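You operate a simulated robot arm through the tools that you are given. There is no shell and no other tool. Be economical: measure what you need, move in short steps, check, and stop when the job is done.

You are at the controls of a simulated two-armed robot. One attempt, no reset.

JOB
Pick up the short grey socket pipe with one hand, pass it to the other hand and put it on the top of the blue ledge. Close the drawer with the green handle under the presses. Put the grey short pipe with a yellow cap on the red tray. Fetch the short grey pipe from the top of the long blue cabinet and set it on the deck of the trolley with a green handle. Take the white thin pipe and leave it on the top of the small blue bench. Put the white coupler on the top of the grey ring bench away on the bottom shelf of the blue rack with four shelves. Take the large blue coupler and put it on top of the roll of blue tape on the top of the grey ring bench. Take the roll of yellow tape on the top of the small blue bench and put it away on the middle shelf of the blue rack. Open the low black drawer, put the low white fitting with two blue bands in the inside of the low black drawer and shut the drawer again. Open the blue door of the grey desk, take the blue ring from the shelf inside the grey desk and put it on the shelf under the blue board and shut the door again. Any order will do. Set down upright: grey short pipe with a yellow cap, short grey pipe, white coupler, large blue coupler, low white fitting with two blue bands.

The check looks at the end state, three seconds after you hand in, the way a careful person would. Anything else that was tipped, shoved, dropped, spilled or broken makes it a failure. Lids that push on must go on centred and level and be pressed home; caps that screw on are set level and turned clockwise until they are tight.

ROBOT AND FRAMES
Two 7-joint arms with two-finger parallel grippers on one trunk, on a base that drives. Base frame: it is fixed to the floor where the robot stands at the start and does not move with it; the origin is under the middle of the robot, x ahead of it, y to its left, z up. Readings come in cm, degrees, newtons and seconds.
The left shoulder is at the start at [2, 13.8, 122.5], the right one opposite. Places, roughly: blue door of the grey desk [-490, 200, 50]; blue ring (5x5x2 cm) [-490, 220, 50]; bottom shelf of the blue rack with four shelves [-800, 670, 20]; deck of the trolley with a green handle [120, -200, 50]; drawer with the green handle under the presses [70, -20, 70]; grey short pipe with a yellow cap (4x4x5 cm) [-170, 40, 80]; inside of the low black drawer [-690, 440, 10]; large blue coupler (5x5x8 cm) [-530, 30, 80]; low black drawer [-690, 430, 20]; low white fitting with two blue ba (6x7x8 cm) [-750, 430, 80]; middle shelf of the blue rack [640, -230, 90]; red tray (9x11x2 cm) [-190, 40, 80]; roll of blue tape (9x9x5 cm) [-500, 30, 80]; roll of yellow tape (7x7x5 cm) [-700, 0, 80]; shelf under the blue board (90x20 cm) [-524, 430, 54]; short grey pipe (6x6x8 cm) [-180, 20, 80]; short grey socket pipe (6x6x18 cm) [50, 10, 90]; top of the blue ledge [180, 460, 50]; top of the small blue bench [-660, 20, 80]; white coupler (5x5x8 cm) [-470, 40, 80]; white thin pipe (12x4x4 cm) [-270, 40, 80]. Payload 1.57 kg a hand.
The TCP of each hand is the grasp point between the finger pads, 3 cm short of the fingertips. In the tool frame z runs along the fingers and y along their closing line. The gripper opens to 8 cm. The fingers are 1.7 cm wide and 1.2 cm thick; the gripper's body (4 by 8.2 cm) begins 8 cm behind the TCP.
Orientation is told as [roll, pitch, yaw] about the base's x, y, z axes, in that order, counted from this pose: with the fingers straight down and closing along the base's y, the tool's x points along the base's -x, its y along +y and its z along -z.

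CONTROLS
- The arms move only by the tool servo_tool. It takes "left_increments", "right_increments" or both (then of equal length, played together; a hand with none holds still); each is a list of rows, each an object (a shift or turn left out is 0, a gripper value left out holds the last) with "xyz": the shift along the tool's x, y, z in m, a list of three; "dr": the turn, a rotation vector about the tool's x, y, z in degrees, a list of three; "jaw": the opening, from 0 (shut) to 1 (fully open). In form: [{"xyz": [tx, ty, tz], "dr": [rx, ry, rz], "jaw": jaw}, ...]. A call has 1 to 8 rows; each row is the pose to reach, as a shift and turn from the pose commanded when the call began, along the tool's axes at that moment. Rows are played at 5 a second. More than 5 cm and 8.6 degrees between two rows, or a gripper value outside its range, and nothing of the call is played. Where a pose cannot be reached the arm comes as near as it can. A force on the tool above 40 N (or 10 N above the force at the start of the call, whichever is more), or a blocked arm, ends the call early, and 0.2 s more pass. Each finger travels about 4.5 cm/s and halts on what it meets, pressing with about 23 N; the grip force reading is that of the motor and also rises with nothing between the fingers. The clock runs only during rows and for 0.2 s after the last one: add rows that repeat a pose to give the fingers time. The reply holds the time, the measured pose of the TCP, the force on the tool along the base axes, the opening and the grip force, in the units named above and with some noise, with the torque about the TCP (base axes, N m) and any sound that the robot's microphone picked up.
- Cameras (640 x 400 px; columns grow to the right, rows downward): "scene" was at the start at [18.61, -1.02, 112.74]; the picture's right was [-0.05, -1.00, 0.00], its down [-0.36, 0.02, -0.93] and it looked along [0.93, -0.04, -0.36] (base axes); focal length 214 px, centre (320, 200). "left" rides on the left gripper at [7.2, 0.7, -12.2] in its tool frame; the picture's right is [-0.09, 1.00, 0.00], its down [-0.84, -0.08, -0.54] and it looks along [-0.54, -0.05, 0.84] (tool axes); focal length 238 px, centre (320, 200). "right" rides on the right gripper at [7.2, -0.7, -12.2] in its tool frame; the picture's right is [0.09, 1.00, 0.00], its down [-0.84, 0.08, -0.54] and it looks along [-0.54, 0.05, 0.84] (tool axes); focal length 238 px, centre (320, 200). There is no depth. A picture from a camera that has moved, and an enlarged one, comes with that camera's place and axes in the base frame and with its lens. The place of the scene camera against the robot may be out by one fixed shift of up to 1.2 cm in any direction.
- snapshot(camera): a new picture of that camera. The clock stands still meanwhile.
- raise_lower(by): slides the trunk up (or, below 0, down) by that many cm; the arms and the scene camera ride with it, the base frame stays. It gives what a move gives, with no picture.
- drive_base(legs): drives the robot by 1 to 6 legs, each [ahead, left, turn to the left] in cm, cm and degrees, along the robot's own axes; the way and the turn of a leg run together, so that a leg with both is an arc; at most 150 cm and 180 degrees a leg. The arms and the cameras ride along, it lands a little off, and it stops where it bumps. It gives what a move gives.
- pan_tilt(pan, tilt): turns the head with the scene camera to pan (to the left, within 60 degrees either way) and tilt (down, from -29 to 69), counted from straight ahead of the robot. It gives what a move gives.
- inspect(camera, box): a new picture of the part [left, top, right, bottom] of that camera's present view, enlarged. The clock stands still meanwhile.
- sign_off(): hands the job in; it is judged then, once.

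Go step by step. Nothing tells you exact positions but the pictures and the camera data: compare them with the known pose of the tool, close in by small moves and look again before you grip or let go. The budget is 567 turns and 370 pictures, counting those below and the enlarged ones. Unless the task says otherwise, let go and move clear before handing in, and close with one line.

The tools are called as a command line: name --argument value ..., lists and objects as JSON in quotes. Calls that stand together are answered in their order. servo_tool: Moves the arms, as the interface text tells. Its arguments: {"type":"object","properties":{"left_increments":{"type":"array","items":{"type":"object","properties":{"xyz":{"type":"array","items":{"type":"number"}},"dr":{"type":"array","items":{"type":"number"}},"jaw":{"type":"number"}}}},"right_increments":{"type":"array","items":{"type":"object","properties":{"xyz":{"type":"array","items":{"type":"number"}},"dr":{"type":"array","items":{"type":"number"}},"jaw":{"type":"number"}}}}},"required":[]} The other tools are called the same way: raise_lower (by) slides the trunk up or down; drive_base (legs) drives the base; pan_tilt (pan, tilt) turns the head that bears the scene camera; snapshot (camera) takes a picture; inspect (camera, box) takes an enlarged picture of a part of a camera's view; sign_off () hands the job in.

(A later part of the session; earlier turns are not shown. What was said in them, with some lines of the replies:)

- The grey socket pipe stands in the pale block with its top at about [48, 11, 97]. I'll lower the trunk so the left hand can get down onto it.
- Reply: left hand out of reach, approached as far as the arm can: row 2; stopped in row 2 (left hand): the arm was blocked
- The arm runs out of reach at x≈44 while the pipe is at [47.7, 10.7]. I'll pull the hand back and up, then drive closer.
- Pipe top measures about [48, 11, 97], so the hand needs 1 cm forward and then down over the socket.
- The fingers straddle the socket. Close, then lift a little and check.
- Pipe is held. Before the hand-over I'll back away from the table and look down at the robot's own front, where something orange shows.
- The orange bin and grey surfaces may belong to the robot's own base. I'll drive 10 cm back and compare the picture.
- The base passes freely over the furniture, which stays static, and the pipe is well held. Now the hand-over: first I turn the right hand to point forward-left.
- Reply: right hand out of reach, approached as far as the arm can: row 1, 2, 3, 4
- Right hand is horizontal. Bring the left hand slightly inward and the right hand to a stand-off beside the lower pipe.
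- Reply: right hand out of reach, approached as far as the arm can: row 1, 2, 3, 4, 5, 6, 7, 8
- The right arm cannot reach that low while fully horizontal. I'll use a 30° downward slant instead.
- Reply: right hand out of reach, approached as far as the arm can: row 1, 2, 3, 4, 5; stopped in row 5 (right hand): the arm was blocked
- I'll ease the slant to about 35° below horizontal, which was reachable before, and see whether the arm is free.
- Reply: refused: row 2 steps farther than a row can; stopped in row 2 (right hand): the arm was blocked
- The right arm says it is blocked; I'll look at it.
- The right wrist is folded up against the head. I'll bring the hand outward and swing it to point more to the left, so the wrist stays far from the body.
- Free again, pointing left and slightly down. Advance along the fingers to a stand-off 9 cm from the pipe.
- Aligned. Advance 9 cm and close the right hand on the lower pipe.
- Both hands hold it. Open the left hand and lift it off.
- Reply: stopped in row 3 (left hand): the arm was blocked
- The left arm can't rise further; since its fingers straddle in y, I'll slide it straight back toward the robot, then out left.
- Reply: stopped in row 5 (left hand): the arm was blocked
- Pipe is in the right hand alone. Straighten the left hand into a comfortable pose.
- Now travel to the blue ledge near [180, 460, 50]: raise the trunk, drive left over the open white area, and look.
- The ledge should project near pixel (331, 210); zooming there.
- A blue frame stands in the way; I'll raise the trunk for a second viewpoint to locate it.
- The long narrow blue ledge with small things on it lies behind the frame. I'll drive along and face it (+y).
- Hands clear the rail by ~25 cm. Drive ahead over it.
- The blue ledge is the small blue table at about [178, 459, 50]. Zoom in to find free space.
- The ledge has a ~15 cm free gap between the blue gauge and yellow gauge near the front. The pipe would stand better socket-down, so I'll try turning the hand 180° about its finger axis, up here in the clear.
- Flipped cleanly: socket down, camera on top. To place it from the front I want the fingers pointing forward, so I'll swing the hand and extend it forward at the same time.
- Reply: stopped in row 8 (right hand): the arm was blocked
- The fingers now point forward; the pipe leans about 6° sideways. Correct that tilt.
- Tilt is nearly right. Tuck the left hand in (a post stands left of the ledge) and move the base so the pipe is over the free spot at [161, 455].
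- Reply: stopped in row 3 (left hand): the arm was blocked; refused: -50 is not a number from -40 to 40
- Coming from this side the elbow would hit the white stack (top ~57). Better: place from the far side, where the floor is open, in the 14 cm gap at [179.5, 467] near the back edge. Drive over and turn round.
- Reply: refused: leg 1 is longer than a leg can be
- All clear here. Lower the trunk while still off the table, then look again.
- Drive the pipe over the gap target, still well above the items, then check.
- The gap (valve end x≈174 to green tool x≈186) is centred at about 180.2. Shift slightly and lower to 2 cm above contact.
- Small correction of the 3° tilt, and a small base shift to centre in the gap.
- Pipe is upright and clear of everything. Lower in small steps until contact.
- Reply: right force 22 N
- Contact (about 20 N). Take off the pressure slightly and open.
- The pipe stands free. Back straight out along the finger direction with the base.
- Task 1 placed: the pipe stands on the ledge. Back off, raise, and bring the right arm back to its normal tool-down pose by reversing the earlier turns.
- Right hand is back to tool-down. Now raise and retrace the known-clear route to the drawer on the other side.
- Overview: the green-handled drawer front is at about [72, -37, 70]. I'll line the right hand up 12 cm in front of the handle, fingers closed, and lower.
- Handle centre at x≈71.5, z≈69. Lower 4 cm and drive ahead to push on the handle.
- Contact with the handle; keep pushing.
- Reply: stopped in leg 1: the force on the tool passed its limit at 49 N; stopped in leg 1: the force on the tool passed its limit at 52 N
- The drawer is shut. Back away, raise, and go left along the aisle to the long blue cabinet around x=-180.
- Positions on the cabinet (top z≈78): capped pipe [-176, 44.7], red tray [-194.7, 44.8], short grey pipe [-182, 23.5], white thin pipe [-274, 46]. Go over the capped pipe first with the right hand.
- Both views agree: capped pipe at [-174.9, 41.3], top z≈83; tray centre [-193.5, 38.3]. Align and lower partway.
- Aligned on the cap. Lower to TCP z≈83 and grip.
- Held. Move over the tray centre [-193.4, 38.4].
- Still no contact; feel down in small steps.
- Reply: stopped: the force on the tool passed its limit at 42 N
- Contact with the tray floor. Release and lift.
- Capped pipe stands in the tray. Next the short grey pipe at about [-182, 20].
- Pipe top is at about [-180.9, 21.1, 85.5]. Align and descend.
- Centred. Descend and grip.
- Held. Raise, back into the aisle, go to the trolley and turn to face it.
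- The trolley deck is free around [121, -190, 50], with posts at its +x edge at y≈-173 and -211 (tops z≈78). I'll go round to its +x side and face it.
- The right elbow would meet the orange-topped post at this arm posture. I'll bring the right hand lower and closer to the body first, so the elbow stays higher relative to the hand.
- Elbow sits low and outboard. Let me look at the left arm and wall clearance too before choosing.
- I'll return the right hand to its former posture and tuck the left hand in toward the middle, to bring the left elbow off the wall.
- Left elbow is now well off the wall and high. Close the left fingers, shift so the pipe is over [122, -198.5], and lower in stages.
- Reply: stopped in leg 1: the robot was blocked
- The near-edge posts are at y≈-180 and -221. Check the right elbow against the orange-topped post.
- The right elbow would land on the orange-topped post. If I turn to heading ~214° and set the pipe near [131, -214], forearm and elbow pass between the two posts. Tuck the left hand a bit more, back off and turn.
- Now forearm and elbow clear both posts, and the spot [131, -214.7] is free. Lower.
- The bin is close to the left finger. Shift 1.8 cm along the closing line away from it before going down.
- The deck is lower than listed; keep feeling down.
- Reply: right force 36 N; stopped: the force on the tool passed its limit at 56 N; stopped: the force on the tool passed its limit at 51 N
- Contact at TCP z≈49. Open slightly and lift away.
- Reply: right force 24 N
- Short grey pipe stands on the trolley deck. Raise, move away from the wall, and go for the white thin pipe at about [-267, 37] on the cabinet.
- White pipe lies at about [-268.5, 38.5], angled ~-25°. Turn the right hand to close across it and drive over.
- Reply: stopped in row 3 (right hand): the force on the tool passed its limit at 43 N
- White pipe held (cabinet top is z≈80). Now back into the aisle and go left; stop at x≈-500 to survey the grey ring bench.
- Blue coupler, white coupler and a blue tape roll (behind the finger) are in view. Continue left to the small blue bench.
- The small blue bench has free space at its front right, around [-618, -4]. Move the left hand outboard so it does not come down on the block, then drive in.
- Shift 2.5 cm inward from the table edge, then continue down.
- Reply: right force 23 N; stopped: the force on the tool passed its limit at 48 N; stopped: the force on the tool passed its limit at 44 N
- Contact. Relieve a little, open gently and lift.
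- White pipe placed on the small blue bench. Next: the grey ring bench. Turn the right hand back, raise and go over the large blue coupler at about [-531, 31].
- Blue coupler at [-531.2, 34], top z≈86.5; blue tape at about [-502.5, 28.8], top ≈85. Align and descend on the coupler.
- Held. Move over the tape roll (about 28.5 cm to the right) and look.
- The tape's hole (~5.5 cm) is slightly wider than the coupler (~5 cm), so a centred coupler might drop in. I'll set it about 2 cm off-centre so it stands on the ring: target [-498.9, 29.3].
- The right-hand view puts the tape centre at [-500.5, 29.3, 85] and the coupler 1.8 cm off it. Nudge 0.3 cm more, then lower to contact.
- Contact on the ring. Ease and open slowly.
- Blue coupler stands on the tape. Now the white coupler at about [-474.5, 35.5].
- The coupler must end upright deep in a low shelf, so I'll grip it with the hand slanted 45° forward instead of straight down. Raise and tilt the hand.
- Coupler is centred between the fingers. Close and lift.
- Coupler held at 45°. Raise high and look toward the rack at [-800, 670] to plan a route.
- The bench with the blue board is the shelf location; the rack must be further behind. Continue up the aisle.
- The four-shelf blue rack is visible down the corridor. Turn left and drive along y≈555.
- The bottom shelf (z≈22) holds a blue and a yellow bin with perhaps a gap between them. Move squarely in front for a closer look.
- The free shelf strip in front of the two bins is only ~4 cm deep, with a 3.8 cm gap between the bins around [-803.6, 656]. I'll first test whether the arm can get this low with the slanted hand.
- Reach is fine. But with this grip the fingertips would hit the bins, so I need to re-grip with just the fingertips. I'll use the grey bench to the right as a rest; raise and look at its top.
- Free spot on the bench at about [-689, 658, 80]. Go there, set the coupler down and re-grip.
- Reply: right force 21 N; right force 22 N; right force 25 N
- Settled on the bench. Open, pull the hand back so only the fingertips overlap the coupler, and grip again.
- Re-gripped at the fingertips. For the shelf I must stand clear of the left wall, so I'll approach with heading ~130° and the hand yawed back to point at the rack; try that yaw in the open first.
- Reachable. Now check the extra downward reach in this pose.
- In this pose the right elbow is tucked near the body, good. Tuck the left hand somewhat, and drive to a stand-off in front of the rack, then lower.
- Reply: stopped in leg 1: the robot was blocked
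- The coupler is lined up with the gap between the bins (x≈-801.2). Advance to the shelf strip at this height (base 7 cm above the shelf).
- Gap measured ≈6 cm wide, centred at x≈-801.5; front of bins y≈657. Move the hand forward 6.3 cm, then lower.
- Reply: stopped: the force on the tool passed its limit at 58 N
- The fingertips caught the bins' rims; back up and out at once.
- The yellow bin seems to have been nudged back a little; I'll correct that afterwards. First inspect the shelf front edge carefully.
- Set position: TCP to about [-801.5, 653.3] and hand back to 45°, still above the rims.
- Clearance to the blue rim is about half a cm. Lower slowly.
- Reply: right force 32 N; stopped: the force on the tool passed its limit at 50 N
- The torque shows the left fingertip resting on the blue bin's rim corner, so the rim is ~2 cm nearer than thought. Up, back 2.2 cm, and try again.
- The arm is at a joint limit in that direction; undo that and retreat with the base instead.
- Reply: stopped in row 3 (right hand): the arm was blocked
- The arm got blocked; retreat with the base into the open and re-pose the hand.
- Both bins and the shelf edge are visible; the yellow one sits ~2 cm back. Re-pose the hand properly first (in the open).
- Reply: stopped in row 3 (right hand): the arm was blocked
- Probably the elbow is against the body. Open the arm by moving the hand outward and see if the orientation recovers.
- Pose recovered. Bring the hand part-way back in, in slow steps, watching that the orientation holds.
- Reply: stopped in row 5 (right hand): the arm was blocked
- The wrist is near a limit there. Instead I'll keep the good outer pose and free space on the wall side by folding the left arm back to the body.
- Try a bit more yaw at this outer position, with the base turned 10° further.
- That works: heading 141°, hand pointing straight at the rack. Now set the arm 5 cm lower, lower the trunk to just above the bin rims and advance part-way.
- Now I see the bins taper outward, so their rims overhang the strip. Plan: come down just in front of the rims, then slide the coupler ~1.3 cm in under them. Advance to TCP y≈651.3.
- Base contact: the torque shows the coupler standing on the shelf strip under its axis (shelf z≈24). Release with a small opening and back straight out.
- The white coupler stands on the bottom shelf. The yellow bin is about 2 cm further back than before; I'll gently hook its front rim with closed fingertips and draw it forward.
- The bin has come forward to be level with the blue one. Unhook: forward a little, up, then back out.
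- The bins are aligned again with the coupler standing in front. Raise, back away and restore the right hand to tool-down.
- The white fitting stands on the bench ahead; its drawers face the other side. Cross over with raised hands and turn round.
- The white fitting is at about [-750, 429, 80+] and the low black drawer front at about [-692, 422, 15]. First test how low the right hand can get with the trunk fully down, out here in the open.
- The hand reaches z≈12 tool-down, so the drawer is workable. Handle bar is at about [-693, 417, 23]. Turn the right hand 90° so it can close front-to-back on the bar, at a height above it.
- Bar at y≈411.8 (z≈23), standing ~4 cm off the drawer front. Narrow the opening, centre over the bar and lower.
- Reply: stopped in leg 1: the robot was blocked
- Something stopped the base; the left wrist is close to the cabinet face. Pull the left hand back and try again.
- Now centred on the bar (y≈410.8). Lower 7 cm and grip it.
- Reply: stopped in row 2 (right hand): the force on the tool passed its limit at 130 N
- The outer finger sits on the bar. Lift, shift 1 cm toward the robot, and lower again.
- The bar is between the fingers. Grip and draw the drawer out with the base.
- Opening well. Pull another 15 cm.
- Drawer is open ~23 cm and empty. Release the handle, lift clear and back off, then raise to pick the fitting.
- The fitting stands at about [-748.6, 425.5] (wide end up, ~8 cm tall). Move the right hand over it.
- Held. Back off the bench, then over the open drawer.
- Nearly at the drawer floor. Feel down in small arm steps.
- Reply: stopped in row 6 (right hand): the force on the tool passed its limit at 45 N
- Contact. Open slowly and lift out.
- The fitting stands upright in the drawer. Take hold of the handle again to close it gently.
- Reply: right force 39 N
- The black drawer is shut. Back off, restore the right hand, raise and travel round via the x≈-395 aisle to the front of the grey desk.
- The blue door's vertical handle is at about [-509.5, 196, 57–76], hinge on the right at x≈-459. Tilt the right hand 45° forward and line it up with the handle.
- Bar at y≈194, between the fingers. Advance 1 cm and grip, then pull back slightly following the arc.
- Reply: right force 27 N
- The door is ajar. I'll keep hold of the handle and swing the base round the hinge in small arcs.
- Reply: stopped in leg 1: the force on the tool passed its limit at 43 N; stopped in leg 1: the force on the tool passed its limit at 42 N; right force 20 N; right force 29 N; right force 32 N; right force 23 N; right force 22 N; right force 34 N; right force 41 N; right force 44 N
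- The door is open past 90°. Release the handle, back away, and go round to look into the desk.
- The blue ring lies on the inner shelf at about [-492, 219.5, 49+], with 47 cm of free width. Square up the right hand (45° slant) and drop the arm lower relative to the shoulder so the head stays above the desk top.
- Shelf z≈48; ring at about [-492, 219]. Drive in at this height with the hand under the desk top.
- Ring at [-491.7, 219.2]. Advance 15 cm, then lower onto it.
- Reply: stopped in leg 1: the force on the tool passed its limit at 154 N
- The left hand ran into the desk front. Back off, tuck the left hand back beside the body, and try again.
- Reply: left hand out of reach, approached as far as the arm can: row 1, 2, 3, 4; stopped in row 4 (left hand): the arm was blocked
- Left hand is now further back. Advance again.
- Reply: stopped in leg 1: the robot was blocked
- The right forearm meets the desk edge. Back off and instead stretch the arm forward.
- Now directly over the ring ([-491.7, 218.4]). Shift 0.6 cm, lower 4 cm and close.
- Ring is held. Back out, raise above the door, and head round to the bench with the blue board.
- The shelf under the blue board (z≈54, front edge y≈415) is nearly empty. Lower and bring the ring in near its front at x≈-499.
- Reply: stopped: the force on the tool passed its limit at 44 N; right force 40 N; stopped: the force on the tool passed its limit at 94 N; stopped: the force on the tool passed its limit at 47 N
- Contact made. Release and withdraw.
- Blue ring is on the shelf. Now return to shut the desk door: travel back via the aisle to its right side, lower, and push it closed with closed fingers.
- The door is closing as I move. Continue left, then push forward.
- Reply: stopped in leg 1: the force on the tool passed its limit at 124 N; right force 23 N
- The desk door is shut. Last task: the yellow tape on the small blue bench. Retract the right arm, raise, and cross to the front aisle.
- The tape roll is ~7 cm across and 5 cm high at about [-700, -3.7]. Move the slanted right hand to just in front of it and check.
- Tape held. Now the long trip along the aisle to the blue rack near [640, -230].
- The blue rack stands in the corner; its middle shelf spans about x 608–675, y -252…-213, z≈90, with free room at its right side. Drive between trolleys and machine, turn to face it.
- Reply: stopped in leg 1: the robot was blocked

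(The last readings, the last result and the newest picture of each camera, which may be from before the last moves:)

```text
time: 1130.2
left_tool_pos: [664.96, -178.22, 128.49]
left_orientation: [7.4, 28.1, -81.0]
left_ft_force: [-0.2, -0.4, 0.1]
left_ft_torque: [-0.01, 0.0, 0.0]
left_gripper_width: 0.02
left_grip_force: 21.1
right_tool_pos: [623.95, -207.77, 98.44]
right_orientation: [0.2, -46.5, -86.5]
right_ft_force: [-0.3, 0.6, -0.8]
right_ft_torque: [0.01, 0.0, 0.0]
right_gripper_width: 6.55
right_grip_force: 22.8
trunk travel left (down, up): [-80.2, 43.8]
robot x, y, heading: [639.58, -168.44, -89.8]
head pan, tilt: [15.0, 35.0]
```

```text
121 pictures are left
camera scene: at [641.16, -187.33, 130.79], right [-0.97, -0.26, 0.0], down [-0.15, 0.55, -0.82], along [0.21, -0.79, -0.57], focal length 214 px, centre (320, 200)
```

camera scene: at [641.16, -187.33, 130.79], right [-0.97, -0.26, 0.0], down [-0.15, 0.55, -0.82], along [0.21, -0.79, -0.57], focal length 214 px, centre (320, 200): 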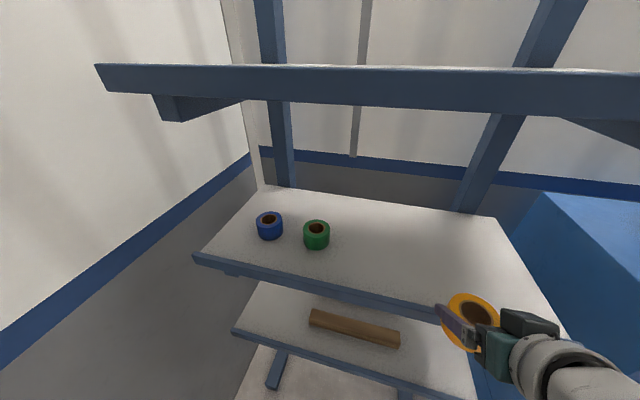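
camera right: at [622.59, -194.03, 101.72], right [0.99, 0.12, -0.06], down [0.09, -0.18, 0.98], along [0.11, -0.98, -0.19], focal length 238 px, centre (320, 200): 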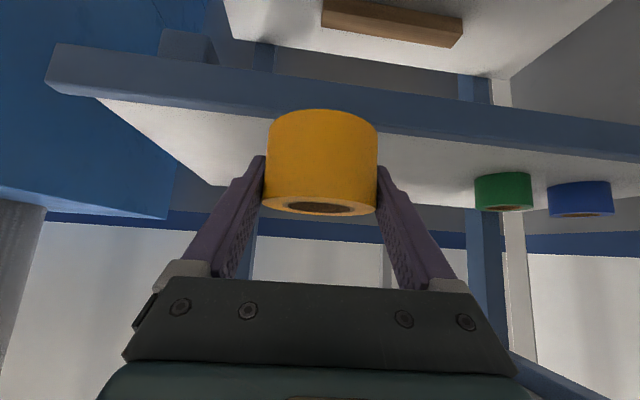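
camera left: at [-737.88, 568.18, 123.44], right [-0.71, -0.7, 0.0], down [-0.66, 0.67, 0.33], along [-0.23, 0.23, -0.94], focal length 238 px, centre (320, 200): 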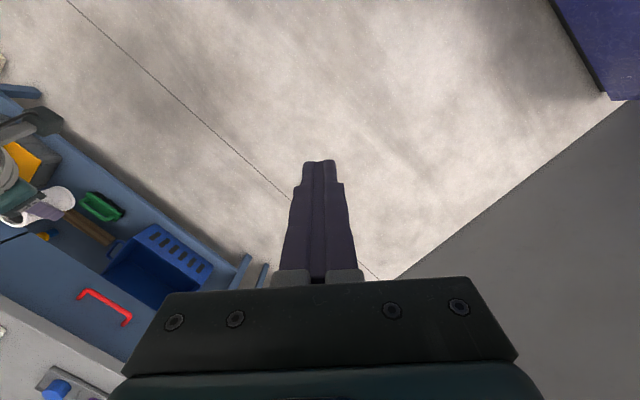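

servo_tool --right_increments '[{"xyz": [-0.022, 0, 0.022]}, {"xyz": [-0.044, 0, 0.044]}, {"xyz": [-0.044, 0, 0.044]}]'

drive_base --legs '[[7, 0, 0]]'

raise_lower --by -3.5

raise_lower --by -0.7

snapshot --camera "right"

```text
time: 1131.0
left_tool_pos: [664.99, -178.31, 128.45]
left_orientation: [7.5, 28.2, -81.0]
left_ft_force: [-0.6, -0.3, 0.2]
left_ft_torque: [-0.02, 0.02, 0.0]
left_gripper_width: 0.0
left_grip_force: 21.1
right_tool_pos: [624.47, -214.02, 98.72]
right_orientation: [0.2, -46.4, -86.7]
right_ft_force: [0.6, 0.7, -1.7]
right_ft_torque: [0.03, -0.01, 0.03]
right_gripper_width: 6.53
right_grip_force: 23.0
trunk travel left (down, up): [-80.2, 43.8]
robot x, y, heading: [639.42, -168.32, -89.8]
head pan, tilt: [15.0, 35.0]
```

```text
time: 1132.0
left_tool_pos: [664.95, -185.26, 128.49]
left_orientation: [7.5, 28.2, -81.0]
left_ft_force: [0.4, -1.0, 0.0]
left_ft_torque: [-0.01, -0.01, 0.02]
left_gripper_width: 0.0
left_grip_force: 21.6
right_tool_pos: [624.49, -220.92, 98.77]
right_orientation: [0.2, -46.4, -86.5]
right_ft_force: [0.1, -0.8, -1.4]
right_ft_torque: [0.01, -0.01, 0.0]
right_gripper_width: 6.53
right_grip_force: 23.4
trunk travel left (down, up): [-80.2, 43.8]
robot x, y, heading: [639.58, -175.21, -90.1]
head pan, tilt: [15.0, 35.0]
```

```text
time: 1132.8
left_tool_pos: [664.97, -185.25, 124.98]
left_orientation: [7.4, 28.3, -81.1]
left_ft_force: [-0.4, 0.1, -0.8]
left_ft_torque: [-0.01, 0.0, 0.0]
left_gripper_width: 0.01
left_grip_force: 21.6
right_tool_pos: [624.6, -221.07, 95.21]
right_orientation: [0.1, -46.3, -86.6]
right_ft_force: [0.8, 1.0, -0.8]
right_ft_torque: [0.01, 0.01, -0.01]
right_gripper_width: 6.54
right_grip_force: 22.6
trunk travel left (down, up): [-76.7, 47.3]
robot x, y, heading: [639.4, -175.47, -90.1]
head pan, tilt: [15.0, 35.0]
```

```text
time: 1133.4
left_tool_pos: [665.14, -185.15, 124.31]
left_orientation: [7.5, 28.2, -81.1]
left_ft_force: [-0.7, -0.4, 0.0]
left_ft_torque: [-0.01, -0.04, 0.0]
left_gripper_width: 0.0
left_grip_force: 21.3
right_tool_pos: [624.45, -221.0, 94.53]
right_orientation: [0.1, -46.2, -86.6]
right_ft_force: [0.1, -0.6, -0.4]
right_ft_torque: [0.02, -0.01, 0.01]
right_gripper_width: 6.53
right_grip_force: 22.5
trunk travel left (down, up): [-76.0, 48.0]
robot x, y, heading: [639.75, -175.2, -89.8]
head pan, tilt: [15.0, 35.0]
```

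```text
120 pictures are left
camera right: at [623.07, -207.19, 97.78], right [0.99, 0.12, -0.06], down [0.09, -0.18, 0.98], along [0.11, -0.98, -0.19], focal length 238 px, centre (320, 200)
```

right: 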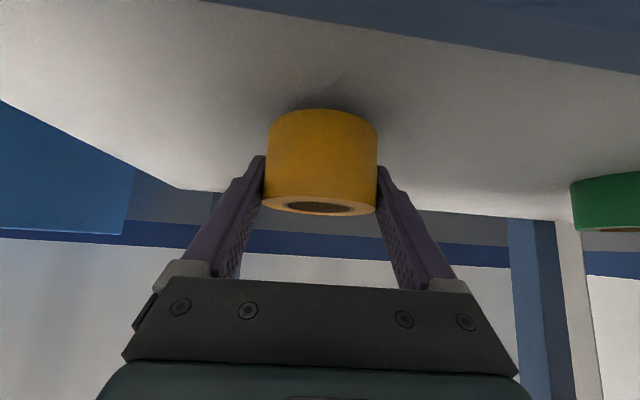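

The tape is well inside the shelf edge. Feel down to contact.

raise_lower --by -0.5

raise_lower --by -0.5

raise_lower --by -0.5

```text
time: 1133.9
left_tool_pos: [664.96, -185.24, 123.64]
left_orientation: [7.6, 28.3, -81.2]
left_ft_force: [-0.3, 0.1, 0.0]
left_ft_torque: [0.02, -0.03, 0.0]
left_gripper_width: 0.01
left_grip_force: 20.9
right_tool_pos: [624.62, -220.92, 93.92]
right_orientation: [0.2, -46.3, -86.6]
right_ft_force: [-0.2, -0.6, -1.4]
right_ft_torque: [0.02, -0.02, 0.0]
right_gripper_width: 6.56
right_grip_force: 23.1
trunk travel left (down, up): [-75.5, 48.5]
robot x, y, heading: [639.74, -175.36, -90.2]
head pan, tilt: [15.0, 35.0]
```

```text
time: 1134.5
left_tool_pos: [664.94, -185.36, 123.28]
left_orientation: [7.4, 28.2, -81.1]
left_ft_force: [-0.1, 0.5, -0.9]
left_ft_torque: [-0.01, -0.03, -0.02]
left_gripper_width: 0.0
left_grip_force: 21.7
right_tool_pos: [624.52, -220.93, 93.59]
right_orientation: [0.2, -46.4, -86.6]
right_ft_force: [-0.4, -0.5, 0.2]
right_ft_torque: [-0.09, 0.03, -0.02]
right_gripper_width: 6.53
right_grip_force: 23.3
trunk travel left (down, up): [-75.0, 49.0]
robot x, y, heading: [639.74, -175.22, -89.9]
head pan, tilt: [15.0, 35.0]
```

```text
time: 1135.0
left_tool_pos: [665.02, -185.36, 122.73]
left_orientation: [7.4, 28.1, -81.2]
left_ft_force: [0.1, -0.5, 0.7]
left_ft_torque: [-0.02, -0.01, -0.03]
left_gripper_width: 0.0
left_grip_force: 21.1
right_tool_pos: [624.48, -221.32, 93.43]
right_orientation: [0.2, -46.9, -86.6]
right_ft_force: [0.6, 3.9, 21.7]
right_ft_torque: [-0.17, 0.11, 0.0]
right_gripper_width: 6.55
right_grip_force: 23.0
trunk travel left (down, up): [-74.5, 49.5]
robot x, y, heading: [639.56, -175.07, -90.0]
head pan, tilt: [15.0, 35.0]
```

Contact. Release and lift straight off, then back out.

servo_tool --right_increments '[{"jaw": 0.86}, {"jaw": 0.9}, {"jaw": 0.95}, {"jaw": 1}, {"jaw": 1}]'

raise_lower --by 8

drive_base --legs '[[-14, 0, 0]]'

snapshot --camera "scene"

snapshot --camera "right"

```text
time: 1136.2
left_tool_pos: [664.96, -185.2, 122.76]
left_orientation: [7.5, 28.2, -81.1]
left_ft_force: [-0.5, -0.5, -0.3]
left_ft_torque: [-0.02, 0.0, 0.0]
left_gripper_width: 0.02
left_grip_force: 22.0
right_tool_pos: [624.58, -220.9, 93.08]
right_orientation: [0.2, -46.4, -86.6]
right_ft_force: [0.4, -0.2, 0.4]
right_ft_torque: [-0.04, 0.02, 0.01]
right_gripper_width: 8.0
right_grip_force: 0.0
trunk travel left (down, up): [-74.5, 49.5]
robot x, y, heading: [639.71, -174.84, -89.5]
head pan, tilt: [15.0, 35.0]
```

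```text
time: 1137.4
left_tool_pos: [665.06, -185.28, 130.81]
left_orientation: [7.5, 28.3, -81.0]
left_ft_force: [1.0, 0.5, 0.1]
left_ft_torque: [-0.01, 0.0, 0.0]
left_gripper_width: 0.0
left_grip_force: 21.3
right_tool_pos: [624.54, -221.08, 101.05]
right_orientation: [0.2, -46.2, -86.6]
right_ft_force: [0.0, 0.2, 0.5]
right_ft_torque: [-0.01, 0.02, -0.01]
right_gripper_width: 8.01
right_grip_force: 0.0
trunk travel left (down, up): [-82.5, 41.5]
robot x, y, heading: [639.47, -174.95, -90.0]
head pan, tilt: [15.0, 35.0]
```

```text
time: 1138.7
left_tool_pos: [664.98, -171.26, 130.82]
left_orientation: [7.4, 28.2, -81.1]
left_ft_force: [-1.2, 0.5, -0.2]
left_ft_torque: [-0.03, -0.05, 0.03]
left_gripper_width: 0.0
left_grip_force: 21.0
right_tool_pos: [624.53, -206.8, 100.89]
right_orientation: [0.2, -46.4, -86.7]
right_ft_force: [-0.3, 0.9, 0.3]
right_ft_torque: [0.02, -0.04, -0.01]
right_gripper_width: 7.99
right_grip_force: 0.1
trunk travel left (down, up): [-82.5, 41.5]
robot x, y, heading: [639.42, -161.49, -89.9]
head pan, tilt: [15.0, 35.0]
```

```text
119 pictures are left
camera scene: at [641.16, -180.22, 133.11], right [-0.97, -0.26, 0.0], down [-0.15, 0.55, -0.82], along [0.21, -0.79, -0.57], focal length 214 px, centre (320, 200)
```

scene: 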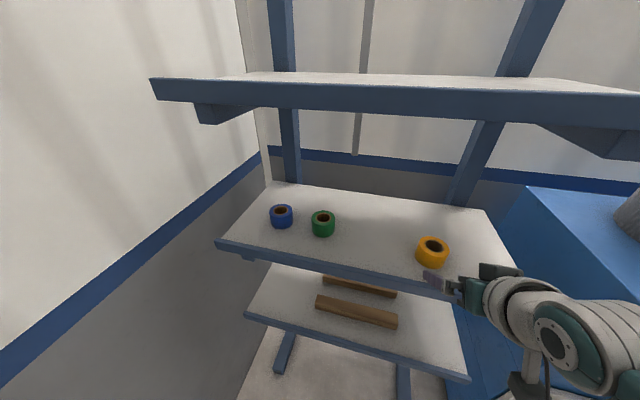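

```text
118 pictures are left
camera right: at [623.06, -193.12, 104.3], right [0.99, 0.12, -0.06], down [0.09, -0.18, 0.98], along [0.11, -0.98, -0.19], focal length 238 px, centre (320, 200)
```

right: 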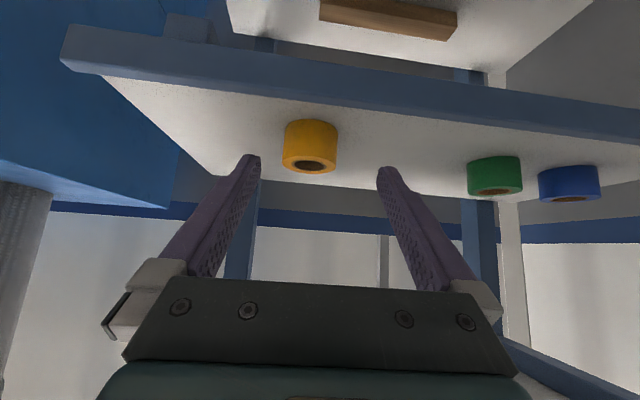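

The yellow tape stands on the middle shelf, and all ten jobs are done. I'll back well clear and hand in.

drive_base --legs '[[-15, -20, 0]]'

sign_off

```text
time: 1140.5
left_tool_pos: [644.93, -156.23, 130.92]
left_orientation: [7.5, 28.3, -80.9]
left_ft_force: [-0.5, -0.4, 0.1]
left_ft_torque: [0.01, 0.0, 0.03]
left_gripper_width: 0.0
left_grip_force: 21.6
right_tool_pos: [604.39, -191.88, 101.04]
right_orientation: [0.2, -46.4, -86.6]
right_ft_force: [-0.3, 0.2, 0.7]
right_ft_torque: [-0.01, 0.0, 0.0]
right_gripper_width: 8.01
right_grip_force: 0.1
trunk travel left (down, up): [-82.5, 41.5]
robot x, y, heading: [619.33, -146.08, -89.8]
head pan, tilt: [15.0, 35.0]
```

```text
The job is handed in.
```

All ten tasks are done and the job is handed in; the doubts are that I nudged the yellow bin on the four-shelf rack about 2 cm and drew it back by eye, the left hand hit the grey desk's front once, the white fitting could not be seen after its drawer was shut, and the blue coupler stands about 2 cm off-centre on the tape roll.
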